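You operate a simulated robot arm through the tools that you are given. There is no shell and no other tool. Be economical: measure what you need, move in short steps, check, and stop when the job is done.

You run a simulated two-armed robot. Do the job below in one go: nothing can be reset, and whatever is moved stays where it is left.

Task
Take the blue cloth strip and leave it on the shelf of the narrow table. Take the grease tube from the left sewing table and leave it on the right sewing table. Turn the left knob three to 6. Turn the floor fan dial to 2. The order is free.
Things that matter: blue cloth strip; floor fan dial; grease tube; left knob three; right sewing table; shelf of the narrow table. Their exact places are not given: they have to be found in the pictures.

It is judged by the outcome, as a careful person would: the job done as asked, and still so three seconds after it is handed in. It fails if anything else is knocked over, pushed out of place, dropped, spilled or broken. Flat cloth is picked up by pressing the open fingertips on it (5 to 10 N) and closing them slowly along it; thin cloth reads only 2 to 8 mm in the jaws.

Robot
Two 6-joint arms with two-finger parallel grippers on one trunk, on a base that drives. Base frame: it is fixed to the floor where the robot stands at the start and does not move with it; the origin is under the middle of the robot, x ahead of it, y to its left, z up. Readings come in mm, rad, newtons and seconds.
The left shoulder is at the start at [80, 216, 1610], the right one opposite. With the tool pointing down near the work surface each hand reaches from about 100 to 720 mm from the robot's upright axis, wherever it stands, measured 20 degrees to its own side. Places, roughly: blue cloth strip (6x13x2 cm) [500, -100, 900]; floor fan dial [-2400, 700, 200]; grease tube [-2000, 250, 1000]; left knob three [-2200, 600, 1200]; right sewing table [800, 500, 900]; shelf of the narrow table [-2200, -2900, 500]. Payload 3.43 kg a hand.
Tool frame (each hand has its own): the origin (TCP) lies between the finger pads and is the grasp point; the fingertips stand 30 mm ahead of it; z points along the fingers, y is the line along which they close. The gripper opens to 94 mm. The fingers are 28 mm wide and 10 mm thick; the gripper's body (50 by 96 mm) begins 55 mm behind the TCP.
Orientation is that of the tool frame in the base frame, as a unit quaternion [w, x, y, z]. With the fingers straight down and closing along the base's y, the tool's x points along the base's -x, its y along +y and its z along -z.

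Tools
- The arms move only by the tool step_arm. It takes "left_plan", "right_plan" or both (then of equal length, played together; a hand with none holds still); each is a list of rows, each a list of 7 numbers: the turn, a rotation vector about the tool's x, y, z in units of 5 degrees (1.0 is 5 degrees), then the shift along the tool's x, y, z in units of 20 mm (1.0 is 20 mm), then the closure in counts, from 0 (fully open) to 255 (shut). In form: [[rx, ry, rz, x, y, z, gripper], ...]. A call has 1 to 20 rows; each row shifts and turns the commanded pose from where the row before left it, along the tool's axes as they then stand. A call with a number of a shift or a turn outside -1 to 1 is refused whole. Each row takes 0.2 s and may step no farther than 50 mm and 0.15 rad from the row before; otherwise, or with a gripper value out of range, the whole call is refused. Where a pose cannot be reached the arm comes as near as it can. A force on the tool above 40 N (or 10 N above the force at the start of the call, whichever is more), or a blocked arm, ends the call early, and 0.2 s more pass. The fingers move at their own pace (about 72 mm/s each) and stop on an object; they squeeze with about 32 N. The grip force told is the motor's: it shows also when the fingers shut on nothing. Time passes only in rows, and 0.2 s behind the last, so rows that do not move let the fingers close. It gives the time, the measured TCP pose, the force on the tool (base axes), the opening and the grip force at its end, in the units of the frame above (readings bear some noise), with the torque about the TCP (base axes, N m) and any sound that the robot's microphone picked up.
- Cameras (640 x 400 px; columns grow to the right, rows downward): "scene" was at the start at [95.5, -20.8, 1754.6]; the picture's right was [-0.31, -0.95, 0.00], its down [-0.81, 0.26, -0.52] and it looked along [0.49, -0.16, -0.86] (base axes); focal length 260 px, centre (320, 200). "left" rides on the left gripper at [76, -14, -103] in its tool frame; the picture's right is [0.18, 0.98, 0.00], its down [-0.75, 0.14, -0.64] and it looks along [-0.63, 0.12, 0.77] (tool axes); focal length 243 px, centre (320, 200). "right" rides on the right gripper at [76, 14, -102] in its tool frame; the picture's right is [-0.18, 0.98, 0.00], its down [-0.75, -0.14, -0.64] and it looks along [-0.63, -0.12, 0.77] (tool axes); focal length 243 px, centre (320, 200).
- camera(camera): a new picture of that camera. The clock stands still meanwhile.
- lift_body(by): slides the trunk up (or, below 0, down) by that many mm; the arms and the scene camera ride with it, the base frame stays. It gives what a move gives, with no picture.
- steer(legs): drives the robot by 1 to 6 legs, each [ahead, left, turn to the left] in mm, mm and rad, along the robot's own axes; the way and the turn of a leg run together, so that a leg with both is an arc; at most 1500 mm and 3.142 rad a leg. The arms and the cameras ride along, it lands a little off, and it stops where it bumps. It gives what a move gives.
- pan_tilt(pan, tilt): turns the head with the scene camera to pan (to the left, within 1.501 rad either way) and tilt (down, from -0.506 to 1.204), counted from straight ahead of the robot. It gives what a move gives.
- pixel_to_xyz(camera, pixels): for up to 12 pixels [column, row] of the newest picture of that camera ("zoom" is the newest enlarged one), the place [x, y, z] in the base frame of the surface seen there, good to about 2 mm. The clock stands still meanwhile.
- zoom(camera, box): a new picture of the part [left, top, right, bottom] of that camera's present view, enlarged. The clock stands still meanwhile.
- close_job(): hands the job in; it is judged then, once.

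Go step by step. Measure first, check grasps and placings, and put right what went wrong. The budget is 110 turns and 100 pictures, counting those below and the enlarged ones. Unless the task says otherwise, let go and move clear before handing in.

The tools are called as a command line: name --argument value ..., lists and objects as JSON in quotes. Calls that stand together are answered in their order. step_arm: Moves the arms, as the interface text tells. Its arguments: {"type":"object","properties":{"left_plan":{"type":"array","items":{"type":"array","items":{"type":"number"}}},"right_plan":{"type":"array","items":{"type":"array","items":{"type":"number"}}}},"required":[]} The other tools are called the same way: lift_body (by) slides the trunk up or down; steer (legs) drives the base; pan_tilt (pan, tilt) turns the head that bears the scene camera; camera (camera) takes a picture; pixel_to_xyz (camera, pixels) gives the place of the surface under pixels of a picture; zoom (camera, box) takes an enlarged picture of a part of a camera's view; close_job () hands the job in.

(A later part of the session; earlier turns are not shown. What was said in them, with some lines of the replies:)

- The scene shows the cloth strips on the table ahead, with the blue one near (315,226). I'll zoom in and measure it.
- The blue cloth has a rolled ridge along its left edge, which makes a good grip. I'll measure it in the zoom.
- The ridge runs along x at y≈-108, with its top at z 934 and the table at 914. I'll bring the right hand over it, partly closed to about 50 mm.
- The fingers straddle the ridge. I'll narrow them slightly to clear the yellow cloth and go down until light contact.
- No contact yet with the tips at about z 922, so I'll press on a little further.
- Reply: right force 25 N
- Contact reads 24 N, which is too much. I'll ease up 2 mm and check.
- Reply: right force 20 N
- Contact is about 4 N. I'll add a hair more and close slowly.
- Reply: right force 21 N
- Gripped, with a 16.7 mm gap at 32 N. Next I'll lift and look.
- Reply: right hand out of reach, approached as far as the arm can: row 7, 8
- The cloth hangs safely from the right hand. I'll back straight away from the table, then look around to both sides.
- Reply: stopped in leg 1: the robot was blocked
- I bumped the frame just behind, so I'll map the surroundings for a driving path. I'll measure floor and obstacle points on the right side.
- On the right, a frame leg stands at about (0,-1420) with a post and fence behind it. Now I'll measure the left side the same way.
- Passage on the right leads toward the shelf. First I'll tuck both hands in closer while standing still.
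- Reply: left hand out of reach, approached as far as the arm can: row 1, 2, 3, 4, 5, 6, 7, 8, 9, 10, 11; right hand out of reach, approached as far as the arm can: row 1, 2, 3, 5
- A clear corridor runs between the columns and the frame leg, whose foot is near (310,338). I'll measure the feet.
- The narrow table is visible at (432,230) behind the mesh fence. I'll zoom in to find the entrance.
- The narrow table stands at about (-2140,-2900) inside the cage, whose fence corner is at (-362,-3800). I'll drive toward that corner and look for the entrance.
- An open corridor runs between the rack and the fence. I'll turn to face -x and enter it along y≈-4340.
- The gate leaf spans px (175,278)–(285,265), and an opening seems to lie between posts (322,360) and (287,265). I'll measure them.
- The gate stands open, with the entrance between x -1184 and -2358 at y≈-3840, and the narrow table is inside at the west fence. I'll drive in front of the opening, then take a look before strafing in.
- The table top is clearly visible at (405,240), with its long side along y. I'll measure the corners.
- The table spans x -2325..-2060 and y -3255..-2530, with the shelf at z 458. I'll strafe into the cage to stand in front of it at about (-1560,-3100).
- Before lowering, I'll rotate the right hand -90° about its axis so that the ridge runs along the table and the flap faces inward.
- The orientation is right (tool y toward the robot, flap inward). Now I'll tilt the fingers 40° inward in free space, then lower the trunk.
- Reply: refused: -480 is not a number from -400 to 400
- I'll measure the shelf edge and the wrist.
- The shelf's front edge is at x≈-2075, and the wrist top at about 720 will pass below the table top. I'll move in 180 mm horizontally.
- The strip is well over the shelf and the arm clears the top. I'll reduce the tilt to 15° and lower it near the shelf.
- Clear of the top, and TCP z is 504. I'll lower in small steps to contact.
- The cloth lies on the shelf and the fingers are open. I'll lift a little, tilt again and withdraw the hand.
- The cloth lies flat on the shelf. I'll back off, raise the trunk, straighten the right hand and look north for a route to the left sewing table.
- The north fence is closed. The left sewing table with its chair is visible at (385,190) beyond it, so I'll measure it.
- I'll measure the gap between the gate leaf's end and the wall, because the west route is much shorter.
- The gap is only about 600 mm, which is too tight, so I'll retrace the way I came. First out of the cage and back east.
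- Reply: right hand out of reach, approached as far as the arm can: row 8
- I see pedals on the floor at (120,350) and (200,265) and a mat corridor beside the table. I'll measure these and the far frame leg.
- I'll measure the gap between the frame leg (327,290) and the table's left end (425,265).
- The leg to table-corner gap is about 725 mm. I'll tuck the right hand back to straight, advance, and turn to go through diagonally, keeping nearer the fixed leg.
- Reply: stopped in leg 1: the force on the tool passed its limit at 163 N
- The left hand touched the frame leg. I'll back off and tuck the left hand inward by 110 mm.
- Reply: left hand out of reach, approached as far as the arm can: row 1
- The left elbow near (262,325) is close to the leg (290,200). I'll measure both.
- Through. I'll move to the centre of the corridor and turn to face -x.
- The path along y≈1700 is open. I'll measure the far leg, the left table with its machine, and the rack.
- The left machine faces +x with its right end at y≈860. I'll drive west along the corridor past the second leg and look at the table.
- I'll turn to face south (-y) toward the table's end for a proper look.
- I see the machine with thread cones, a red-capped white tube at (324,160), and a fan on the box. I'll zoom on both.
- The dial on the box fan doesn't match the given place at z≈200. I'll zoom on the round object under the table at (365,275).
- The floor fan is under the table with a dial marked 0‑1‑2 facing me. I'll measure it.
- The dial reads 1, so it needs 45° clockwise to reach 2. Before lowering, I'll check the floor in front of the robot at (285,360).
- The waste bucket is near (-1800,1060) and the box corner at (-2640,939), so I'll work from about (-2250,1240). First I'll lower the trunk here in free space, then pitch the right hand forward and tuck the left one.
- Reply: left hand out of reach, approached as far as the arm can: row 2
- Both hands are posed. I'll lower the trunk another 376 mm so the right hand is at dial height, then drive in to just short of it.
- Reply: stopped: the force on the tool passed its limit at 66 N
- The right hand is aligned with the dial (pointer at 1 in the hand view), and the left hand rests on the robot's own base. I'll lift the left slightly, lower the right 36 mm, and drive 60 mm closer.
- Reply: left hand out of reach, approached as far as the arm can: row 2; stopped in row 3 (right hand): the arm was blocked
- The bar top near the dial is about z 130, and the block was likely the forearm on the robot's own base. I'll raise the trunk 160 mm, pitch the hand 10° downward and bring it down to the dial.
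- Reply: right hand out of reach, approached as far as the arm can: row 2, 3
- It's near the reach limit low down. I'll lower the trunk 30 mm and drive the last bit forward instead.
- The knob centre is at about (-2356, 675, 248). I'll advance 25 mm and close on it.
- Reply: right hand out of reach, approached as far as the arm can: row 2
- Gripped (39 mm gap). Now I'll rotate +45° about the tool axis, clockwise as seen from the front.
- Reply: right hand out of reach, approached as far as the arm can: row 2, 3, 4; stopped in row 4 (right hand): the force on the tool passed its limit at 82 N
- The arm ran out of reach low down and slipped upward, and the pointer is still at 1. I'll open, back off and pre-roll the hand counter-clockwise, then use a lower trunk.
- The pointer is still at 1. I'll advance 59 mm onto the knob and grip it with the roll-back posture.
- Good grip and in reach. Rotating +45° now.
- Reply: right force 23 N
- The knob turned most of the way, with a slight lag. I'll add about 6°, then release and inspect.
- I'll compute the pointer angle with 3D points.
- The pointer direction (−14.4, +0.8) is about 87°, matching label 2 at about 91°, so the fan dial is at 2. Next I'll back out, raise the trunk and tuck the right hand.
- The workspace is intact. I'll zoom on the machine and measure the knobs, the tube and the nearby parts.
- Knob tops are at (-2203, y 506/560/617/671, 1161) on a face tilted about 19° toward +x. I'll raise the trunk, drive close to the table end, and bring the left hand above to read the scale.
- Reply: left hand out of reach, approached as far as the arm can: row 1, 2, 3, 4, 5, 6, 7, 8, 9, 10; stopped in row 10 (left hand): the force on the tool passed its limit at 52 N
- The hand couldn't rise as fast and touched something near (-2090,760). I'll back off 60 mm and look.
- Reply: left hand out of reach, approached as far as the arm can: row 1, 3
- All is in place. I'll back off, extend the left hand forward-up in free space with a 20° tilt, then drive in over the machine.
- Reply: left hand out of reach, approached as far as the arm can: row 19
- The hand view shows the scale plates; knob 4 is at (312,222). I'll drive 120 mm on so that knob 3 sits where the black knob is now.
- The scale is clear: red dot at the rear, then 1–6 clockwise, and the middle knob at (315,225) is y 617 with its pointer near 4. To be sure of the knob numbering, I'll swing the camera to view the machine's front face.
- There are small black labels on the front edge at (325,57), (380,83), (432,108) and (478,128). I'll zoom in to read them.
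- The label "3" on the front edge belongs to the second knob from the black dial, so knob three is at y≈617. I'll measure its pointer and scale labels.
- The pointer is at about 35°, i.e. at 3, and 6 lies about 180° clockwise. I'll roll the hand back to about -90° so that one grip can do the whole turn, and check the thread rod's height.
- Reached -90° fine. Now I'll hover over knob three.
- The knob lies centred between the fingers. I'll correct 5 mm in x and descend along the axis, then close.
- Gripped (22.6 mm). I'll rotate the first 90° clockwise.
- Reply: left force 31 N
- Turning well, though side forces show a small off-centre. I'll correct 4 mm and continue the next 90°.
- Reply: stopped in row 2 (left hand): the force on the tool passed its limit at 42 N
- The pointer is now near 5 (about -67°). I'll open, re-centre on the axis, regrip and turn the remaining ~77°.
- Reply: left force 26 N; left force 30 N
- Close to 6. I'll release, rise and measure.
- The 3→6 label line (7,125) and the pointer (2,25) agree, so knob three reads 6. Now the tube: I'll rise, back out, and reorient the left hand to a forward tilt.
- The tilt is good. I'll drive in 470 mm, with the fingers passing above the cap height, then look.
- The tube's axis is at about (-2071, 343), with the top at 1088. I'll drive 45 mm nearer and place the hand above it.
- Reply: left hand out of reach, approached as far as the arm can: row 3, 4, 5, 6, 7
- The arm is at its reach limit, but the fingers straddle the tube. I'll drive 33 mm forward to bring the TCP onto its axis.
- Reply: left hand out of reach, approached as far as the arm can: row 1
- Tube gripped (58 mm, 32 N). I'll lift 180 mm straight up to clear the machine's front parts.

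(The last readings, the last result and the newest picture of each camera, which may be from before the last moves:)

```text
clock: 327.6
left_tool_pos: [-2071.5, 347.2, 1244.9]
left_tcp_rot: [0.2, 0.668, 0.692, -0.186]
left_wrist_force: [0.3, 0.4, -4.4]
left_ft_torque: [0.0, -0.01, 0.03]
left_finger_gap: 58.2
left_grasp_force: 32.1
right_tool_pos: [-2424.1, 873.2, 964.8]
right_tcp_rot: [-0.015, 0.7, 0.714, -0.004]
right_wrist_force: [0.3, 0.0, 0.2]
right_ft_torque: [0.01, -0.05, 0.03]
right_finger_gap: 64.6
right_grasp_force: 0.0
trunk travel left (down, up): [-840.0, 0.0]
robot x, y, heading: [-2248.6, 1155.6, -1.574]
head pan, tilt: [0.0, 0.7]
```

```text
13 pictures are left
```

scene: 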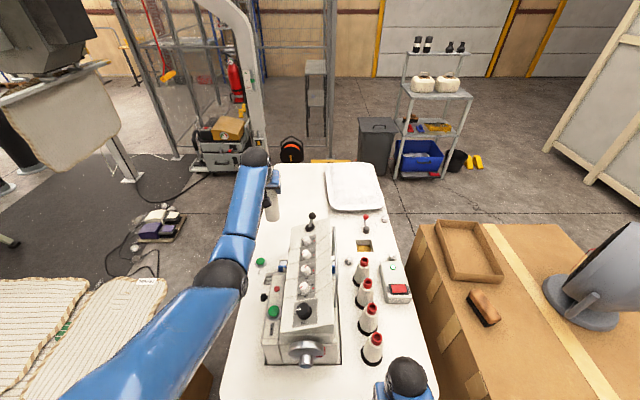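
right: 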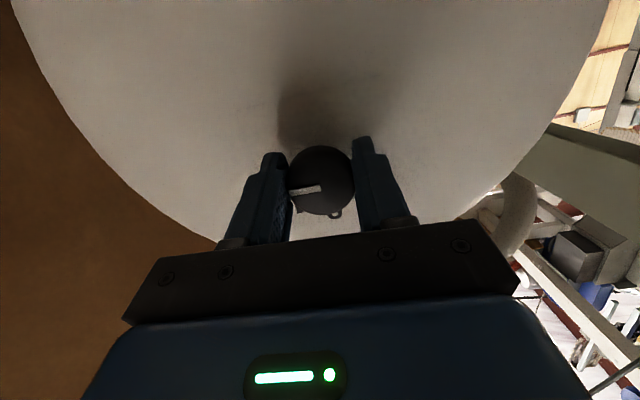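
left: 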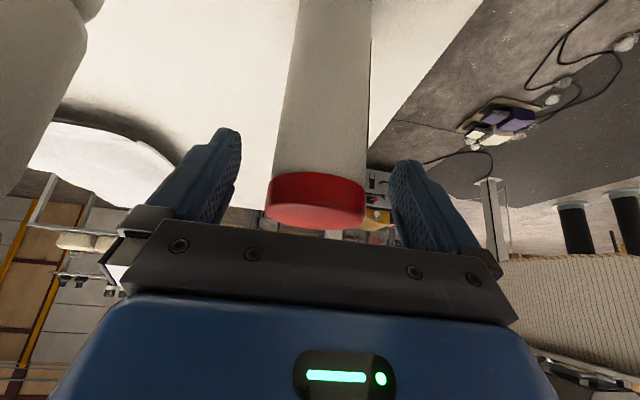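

Tube held and lifted. I'll back out 560 mm and tuck the hand closer and lower in the free area.

steer --legs '[[-560, 0, 0]]'

step_arm --left_plan '[[0, 0, 0, 0.98, -0.27, 0.11, 255], [0, 0, 0, 0.98, -0.27, 0.11, 255], [0, 0, 0, 0.98, -0.27, 0.11, 255], [0, 0, 0, 0.98, -0.27, 0.11, 255], [0, 0, 0, 0.98, -0.27, 0.11, 255], [0, 0, 0, 0.98, -0.27, 0.11, 255], [0, 0, 0, 0.98, -0.27, 0.11, 255], [0, 0, 0, 0.98, -0.27, 0.11, 255], [0, 0, 0, 0.98, -0.27, 0.11, 255], [0, 0, 0, 0.98, -0.27, 0.11, 255], [0, 0, 0, 0.98, -0.27, 0.11, 255], [0, 0, 0, 0.98, -0.27, 0.11, 255], [0, 0, 0, 0.98, -0.27, 0.11, 255], [0, 0, 0, 0.98, -0.27, 0.11, 255], [0, 0, 0, 0.98, -0.27, 0.11, 255], [0, 0, 0, 0.98, -0.27, 0.11, 255], [0, 0, 0, 0, 0, 0, 255]]'

steer --legs '[[0, 0, 1.574], [1300, 0, 0]]'

```text
clock: 330.8
left_tool_pos: [-2070.9, 905.7, 1243.7]
left_tcp_rot: [0.199, 0.669, 0.691, -0.186]
left_wrist_force: [-0.2, 0.0, -4.2]
left_ft_torque: [0.02, 0.02, -0.03]
left_finger_gap: 57.9
left_grasp_force: 32.4
right_tool_pos: [-2421.3, 1434.5, 964.9]
right_tcp_rot: [-0.016, 0.701, 0.713, -0.003]
right_wrist_force: [-0.4, -0.1, -0.7]
right_ft_torque: [0.01, 0.0, -0.01]
right_finger_gap: 64.4
right_grasp_force: 0.0
trunk travel left (down, up): [-840.0, 0.0]
robot x, y, heading: [-2246.4, 1715.4, -1.58]
head pan, tilt: [0.0, 0.7]
```

```text
clock: 334.4
left_tool_pos: [-2164.9, 1151.0, 1051.8]
left_tcp_rot: [0.199, 0.669, 0.692, -0.187]
left_wrist_force: [0.2, 1.0, -3.4]
left_ft_torque: [0.03, 0.02, -0.01]
left_finger_gap: 57.6
left_grasp_force: 32.6
right_tool_pos: [-2422.6, 1436.4, 964.4]
right_tcp_rot: [-0.014, 0.7, 0.714, -0.005]
right_wrist_force: [0.1, -0.9, -0.1]
right_ft_torque: [0.0, -0.02, -0.01]
right_finger_gap: 64.4
right_grasp_force: 0.0
trunk travel left (down, up): [-840.0, 0.0]
robot x, y, heading: [-2238.7, 1718.7, -1.574]
head pan, tilt: [0.0, 0.7]
```

```text
clock: 344.5
left_tool_pos: [-408.0, 1700.9, 1053.2]
left_tcp_rot: [0.273, 0.013, 0.962, 0.001]
left_wrist_force: [0.1, 0.0, -3.9]
left_ft_torque: [0.0, 0.05, 0.01]
left_finger_gap: 57.9
left_grasp_force: 32.2
right_tool_pos: [-706.8, 1460.5, 963.6]
right_tcp_rot: [-0.008, 0.021, 1.0, -0.012]
right_wrist_force: [-0.3, 0.9, 0.3]
right_ft_torque: [0.03, 0.0, -0.01]
right_finger_gap: 64.3
right_grasp_force: 0.1
trunk travel left (down, up): [-840.0, 0.0]
robot x, y, heading: [-974.4, 1658.6, -0.064]
head pan, tilt: [0.0, 0.7]
```

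step_arm --right_plan '[[0, 0, 0, 0, 1, 0, 120], [0, 0, 0, 0, 1, 0, 120], [0, 0, 0, 0, 1, 0, 120], [0, 0, 0, 0, 1, 0, 120], [0, 0, 0, 0, 0, 0, 120]]'

steer --legs '[[0, 0, 0.064], [1444, -10, 0], [0, 0, 0.96]]'

```text
clock: 345.7
left_tool_pos: [-406.6, 1701.0, 1050.9]
left_tcp_rot: [0.273, 0.013, 0.962, 0.001]
left_wrist_force: [-0.6, -0.3, -3.7]
left_ft_torque: [0.01, 0.04, 0.0]
left_finger_gap: 57.6
left_grasp_force: 31.8
right_tool_pos: [-702.7, 1543.3, 963.6]
right_tcp_rot: [-0.007, 0.022, 1.0, -0.013]
right_wrist_force: [0.3, -0.6, 0.4]
right_ft_torque: [0.03, 0.02, 0.03]
right_finger_gap: 49.5
right_grasp_force: 0.1
trunk travel left (down, up): [-840.0, 0.0]
robot x, y, heading: [-974.8, 1658.4, -0.06]
head pan, tilt: [0.0, 0.7]
```

```text
clock: 355.6
left_tool_pos: [708.9, 2145.0, 1051.3]
left_tcp_rot: [0.239, -0.453, 0.849, 0.132]
left_wrist_force: [-0.7, -0.5, -4.6]
left_ft_torque: [-0.05, 0.01, 0.0]
left_finger_gap: 57.5
left_grasp_force: 32.6
right_tool_pos: [681.5, 1810.3, 962.4]
right_tcp_rot: [0.0, -0.463, 0.886, -0.015]
right_wrist_force: [-0.3, -0.4, -0.2]
right_ft_torque: [0.01, 0.04, 0.01]
right_finger_gap: 49.9
right_grasp_force: 0.2
trunk travel left (down, up): [-840.0, 0.0]
robot x, y, heading: [436.9, 1642.4, 0.942]
head pan, tilt: [0.0, 0.7]
```

steer --legs '[[-282, -272, 0.026]]'

```text
clock: 358.1
left_tool_pos: [751.5, 1766.4, 1051.0]
left_tcp_rot: [0.237, -0.46, 0.845, 0.135]
left_wrist_force: [-0.1, 0.5, -5.2]
left_ft_torque: [-0.04, 0.03, -0.04]
left_finger_gap: 57.7
left_grasp_force: 32.6
right_tool_pos: [731.8, 1432.0, 963.9]
right_tcp_rot: [0.0, -0.469, 0.883, -0.016]
right_wrist_force: [-0.2, 0.9, -0.5]
right_ft_torque: [-0.01, 0.0, 0.02]
right_finger_gap: 49.6
right_grasp_force: 0.0
trunk travel left (down, up): [-840.0, 0.0]
robot x, y, heading: [491.8, 1253.5, 0.959]
head pan, tilt: [0.0, 0.7]
```

Exactly on the earlier track point. I'll reverse through the gap along the same line and on to the open area.

steer --legs '[[-415, -6, 0.006], [-414, -4, 0.004], [-500, -150, 0]]'

```text
clock: 365.5
left_tool_pos: [114.8, 567.2, 1049.8]
left_tcp_rot: [0.233, -0.479, 0.835, 0.14]
left_wrist_force: [-0.8, 0.1, -3.9]
left_ft_torque: [-0.05, 0.02, 0.0]
left_finger_gap: 57.2
left_grasp_force: 32.2
right_tool_pos: [108.1, 232.0, 962.8]
right_tcp_rot: [-0.001, -0.491, 0.871, -0.015]
right_wrist_force: [0.1, -0.2, -0.1]
right_ft_torque: [-0.01, 0.01, -0.01]
right_finger_gap: 49.7
right_grasp_force: 0.0
trunk travel left (down, up): [-840.0, 0.0]
robot x, y, heading: [-125.1, 43.7, 1.006]
head pan, tilt: [0.0, 0.7]
```

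Through the gap again. I'll step back a little so the tube clears the table edge, turn to face +x and look at the table.

steer --legs '[[-186, 6, 0], [0, 0, -1.006]]'

pan_tilt --pan 0.15 --tilt 0.8

camera --camera "scene"

```text
clock: 369.6
left_tool_pos: [339.9, -34.4, 1052.3]
left_tcp_rot: [0.273, -0.013, 0.962, 0.008]
left_wrist_force: [0.1, -0.1, -4.5]
left_ft_torque: [0.02, 0.03, 0.02]
left_finger_gap: 57.2
left_grasp_force: 32.2
right_tool_pos: [51.9, -206.4, 963.8]
right_tcp_rot: [-0.006, -0.005, 1.0, -0.013]
right_wrist_force: [0.0, -0.1, -1.3]
right_ft_torque: [-0.02, 0.03, 0.02]
right_finger_gap: 49.5
right_grasp_force: 0.1
trunk travel left (down, up): [-840.0, 0.0]
robot x, y, heading: [-223.6, -106.5, -0.01]
head pan, tilt: [0.0, 0.7]
```

```text
clock: 370.3
left_tool_pos: [339.5, -34.2, 1051.9]
left_tcp_rot: [0.272, -0.013, 0.962, 0.008]
left_wrist_force: [-0.7, -0.1, -2.9]
left_ft_torque: [-0.03, 0.05, -0.01]
left_finger_gap: 57.2
left_grasp_force: 32.0
right_tool_pos: [52.9, -207.0, 963.6]
right_tcp_rot: [-0.007, -0.005, 1.0, -0.013]
right_wrist_force: [0.2, 0.1, 0.8]
right_ft_torque: [-0.02, 0.01, -0.02]
right_finger_gap: 49.7
right_grasp_force: 0.0
trunk travel left (down, up): [-840.0, 0.0]
robot x, y, heading: [-224.7, -108.3, -0.011]
head pan, tilt: [0.15, 0.799]
```

```text
12 pictures are left
```

scene: 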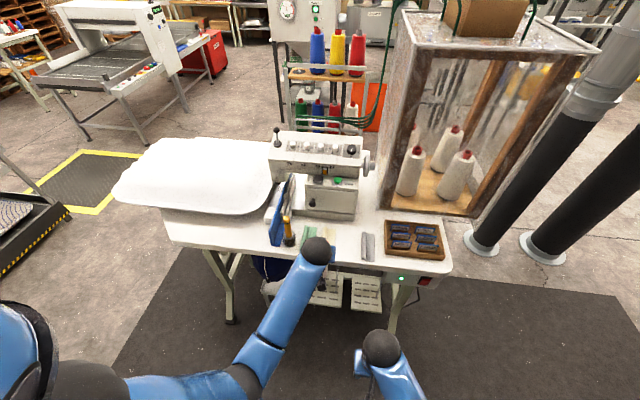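

The front-left of the table at (215,232), left of the blue guide, looks empty. I'll measure it.

zoom --camera "scene" --box '[150, 170, 400, 300]'

pixel_to_xyz --camera "scene" --pixels '[[215, 228], [200, 240], [240, 238], [260, 235], [180, 235], [230, 215], [262, 245], [210, 249], [345, 245], [355, 250], [275, 240], [250, 225]]'

```text
2.56 times, centred on (275, 235) of scene
```

zoom: 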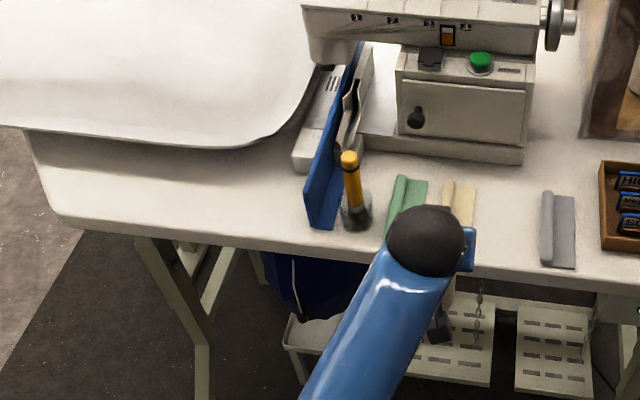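

```text
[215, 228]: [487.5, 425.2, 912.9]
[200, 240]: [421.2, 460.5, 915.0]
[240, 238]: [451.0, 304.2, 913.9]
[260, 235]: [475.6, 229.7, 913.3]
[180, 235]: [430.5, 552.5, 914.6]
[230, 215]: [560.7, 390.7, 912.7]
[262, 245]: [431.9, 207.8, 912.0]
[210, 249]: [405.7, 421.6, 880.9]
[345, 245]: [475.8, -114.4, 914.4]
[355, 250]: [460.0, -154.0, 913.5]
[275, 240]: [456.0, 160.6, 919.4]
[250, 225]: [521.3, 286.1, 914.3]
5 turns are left
```

The spot near (485,330) on the right sewing table is clear. I'll strafe left, raise and extend the hand, and move in over it.

steer --legs '[[0, 364, 0.011]]'

step_arm --left_plan '[[0, 0, 0, -0.9, 0, -0.03, 255], [0, 0, 0, -0.9, 0, -0.03, 255], [0, 0, 0, -0.9, 0, -0.03, 255], [0, 0, 0, -0.9, 0, -0.03, 255], [0, 0, 0, 0, 0, 0, 255]]'

steer --legs '[[80, 0, 0]]'

zoom --camera "scene" --box '[200, 120, 480, 340]'

```text
clock: 372.7
left_tool_pos: [342.9, 330.1, 1051.2]
left_tcp_rot: [0.273, -0.014, 0.962, 0.01]
left_wrist_force: [-0.5, 0.2, -3.8]
left_ft_torque: [0.0, 0.0, 0.02]
left_finger_gap: 57.1
left_grasp_force: 31.9
right_tool_pos: [54.6, 158.6, 963.5]
right_tcp_rot: [-0.007, -0.007, 1.0, -0.012]
right_wrist_force: [-0.2, 0.5, 0.4]
right_ft_torque: [0.03, -0.01, 0.01]
right_finger_gap: 49.5
right_grasp_force: 0.0
trunk travel left (down, up): [-840.0, 0.0]
robot x, y, heading: [-229.6, 258.3, -0.004]
head pan, tilt: [0.15, 0.799]
```

```text
clock: 373.9
left_tool_pos: [403.8, 334.6, 1091.4]
left_tcp_rot: [0.271, -0.015, 0.962, 0.008]
left_wrist_force: [-0.1, 0.0, -4.0]
left_ft_torque: [-0.01, 0.0, 0.02]
left_finger_gap: 57.4
left_grasp_force: 31.7
right_tool_pos: [56.1, 161.0, 963.8]
right_tcp_rot: [-0.007, -0.007, 1.0, -0.013]
right_wrist_force: [-0.4, -0.2, 0.4]
right_ft_torque: [0.02, 0.0, 0.01]
right_finger_gap: 50.1
right_grasp_force: 0.1
trunk travel left (down, up): [-840.0, 0.0]
robot x, y, heading: [-222.6, 259.8, -0.001]
head pan, tilt: [0.15, 0.799]
```

```text
clock: 374.9
left_tool_pos: [473.2, 333.7, 1099.6]
left_tcp_rot: [0.277, -0.015, 0.961, 0.009]
left_wrist_force: [-2.1, 0.1, -3.3]
left_ft_torque: [0.0, -0.01, 0.0]
left_finger_gap: 57.0
left_grasp_force: 31.7
right_tool_pos: [127.3, 159.8, 965.7]
right_tcp_rot: [-0.002, -0.007, 1.0, -0.013]
right_wrist_force: [-0.4, -0.2, 0.2]
right_ft_torque: [0.02, -0.04, 0.0]
right_finger_gap: 49.9
right_grasp_force: 0.0
trunk travel left (down, up): [-840.0, 0.0]
robot x, y, heading: [-143.3, 253.5, -0.014]
head pan, tilt: [0.15, 0.799]
```

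```text
1.82 times, centred on (340, 230) of scene
4 turns are left
```

zoom: 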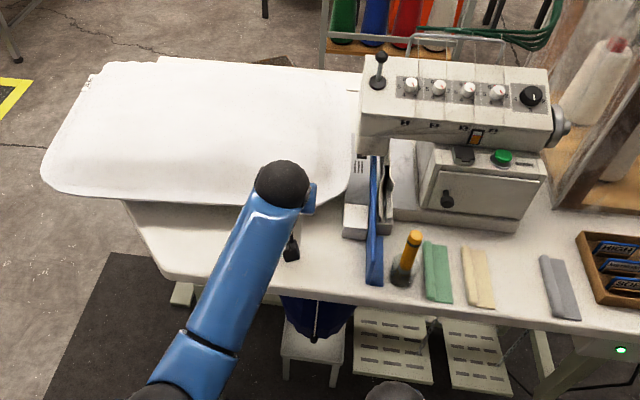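

The tube is over the clear spot. I'll lower it in small steps to near contact.

step_arm --left_plan '[[0, 0, 0, 0, 0, 0, 255], [0, 0, 0, 0.26, 0, 0.42, 255], [0, 0, 0, 0.26, 0, 0.42, 255], [0, 0, 0, 0.26, 0, 0.42, 255], [0, 0, 0, 0.08, 0, 0.13, 255], [0, 0, 0, 0.05, 0, 0.085, 255], [0, 0, 0, 0, 0, 0, 255], [0, 0, 0, 0, 0, 0, 255]]'

zoom --camera "left" --box '[160, 0, 480, 240]'

```text
clock: 376.8
left_tool_pos: [482.5, 335.2, 1056.4]
left_tcp_rot: [0.272, -0.015, 0.962, 0.009]
left_wrist_force: [-0.3, 0.4, -4.7]
left_ft_torque: [-0.03, 0.06, 0.03]
left_finger_gap: 57.2
left_grasp_force: 32.2
right_tool_pos: [134.5, 159.2, 964.7]
right_tcp_rot: [-0.008, -0.007, 1.0, -0.013]
right_wrist_force: [0.6, -0.7, 0.0]
right_ft_torque: [0.03, -0.02, 0.0]
right_finger_gap: 49.4
right_grasp_force: 0.2
trunk travel left (down, up): [-840.0, 0.0]
robot x, y, heading: [-147.2, 256.5, -0.009]
head pan, tilt: [0.15, 0.799]
```

```text
1.67 times, centred on (320, 120) of left
3 turns are left
```

zoom: 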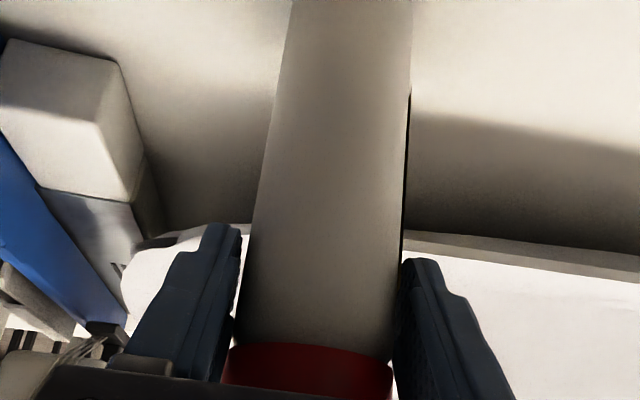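

It still hangs about 1 mm above the table. I'll lower 3 mm more, open slowly, rise straight up, back off and look.

step_arm --left_plan '[[0, 0, 0, 0.04, 0, 0.065, 255], [0, 0, 0, 0.035, 0, 0.055, 255], [0, 0, 0, 0, 0, 0, 255], [0, 0, 0, 0, 0, 0, 235], [0, 0, 0, 0, 0, 0, 110], [0, 0, 0, 0, 0, 0, 90], [0, 0, 0, 0, 0, 0, 70], [0, 0, 0, 0, 0, 0, 40], [0, 0, 0, 0, 0, 0, 0], [0, 0, 0, 0, 0, 0, 0], [0, 0, 0, -0.27, 0, -0.42, 0], [0, 0, 0, -0.53, 0, -0.85, 0], [0, 0, 0, -0.53, 0, -0.85, 0], [0, 0, 0, -0.53, 0, -0.85, 0], [0, 0, 0, -0.53, 0, -0.85, 0], [0, 0, 0, -0.53, 0, -0.85, 0], [0, 0, 0, -0.53, 0, -0.85, 0], [0, 0, 0, 0, 0, 0, 0]]'

camera --camera "left"

zoom --camera "scene" --box '[200, 120, 480, 340]'

```text
clock: 380.6
left_tool_pos: [483.1, 334.5, 1186.7]
left_tcp_rot: [0.273, -0.014, 0.962, 0.009]
left_wrist_force: [-0.2, 0.7, 0.1]
left_ft_torque: [0.02, 0.03, 0.01]
left_finger_gap: 93.9
left_grasp_force: 0.0
right_tool_pos: [134.1, 158.0, 963.4]
right_tcp_rot: [-0.008, -0.007, 1.0, -0.013]
right_wrist_force: [0.0, 0.2, -0.5]
right_ft_torque: [0.0, -0.01, 0.03]
right_finger_gap: 49.5
right_grasp_force: 0.1
trunk travel left (down, up): [-840.0, 0.0]
robot x, y, heading: [-146.9, 255.7, -0.012]
head pan, tilt: [0.15, 0.799]
```

```text
8 pictures are left
```

left: 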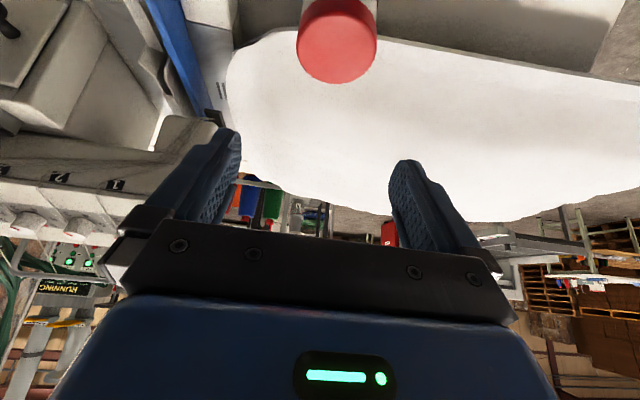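

```text
1.82 times, centred on (340, 230) of scene
2 turns are left
```

zoom: 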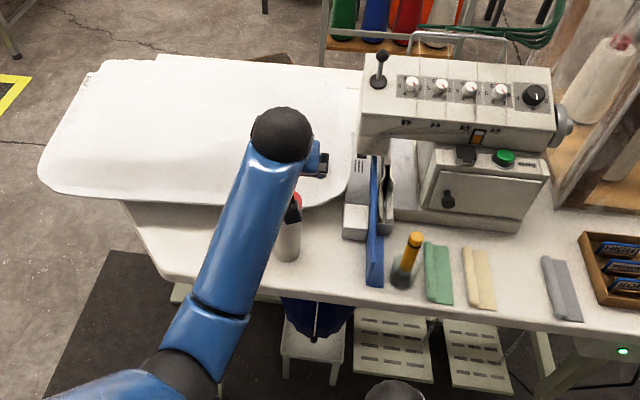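

The grease tube stands upright on the right sewing table at (288,240), and the hand is clear above it. The cloth, knob three and fan dial are done as well, so I'm handing in.

close_job

```text
The job is handed in.
```

All four parts of the job are done and handed in:
- **Cloth:** the blue strip lies flat on the narrow table's shelf.
- **Knob:** left knob three points at 6.
- **Fan:** the floor fan dial points at 2.
- **Tube:** the grease tube stands upright on the right sewing table.

I bumped fixed things a few times (the frame behind the start position, a frame leg, the left sewing machine and the robot's own base). I saw nothing moved, though I didn't look behind the robot after the first bump.
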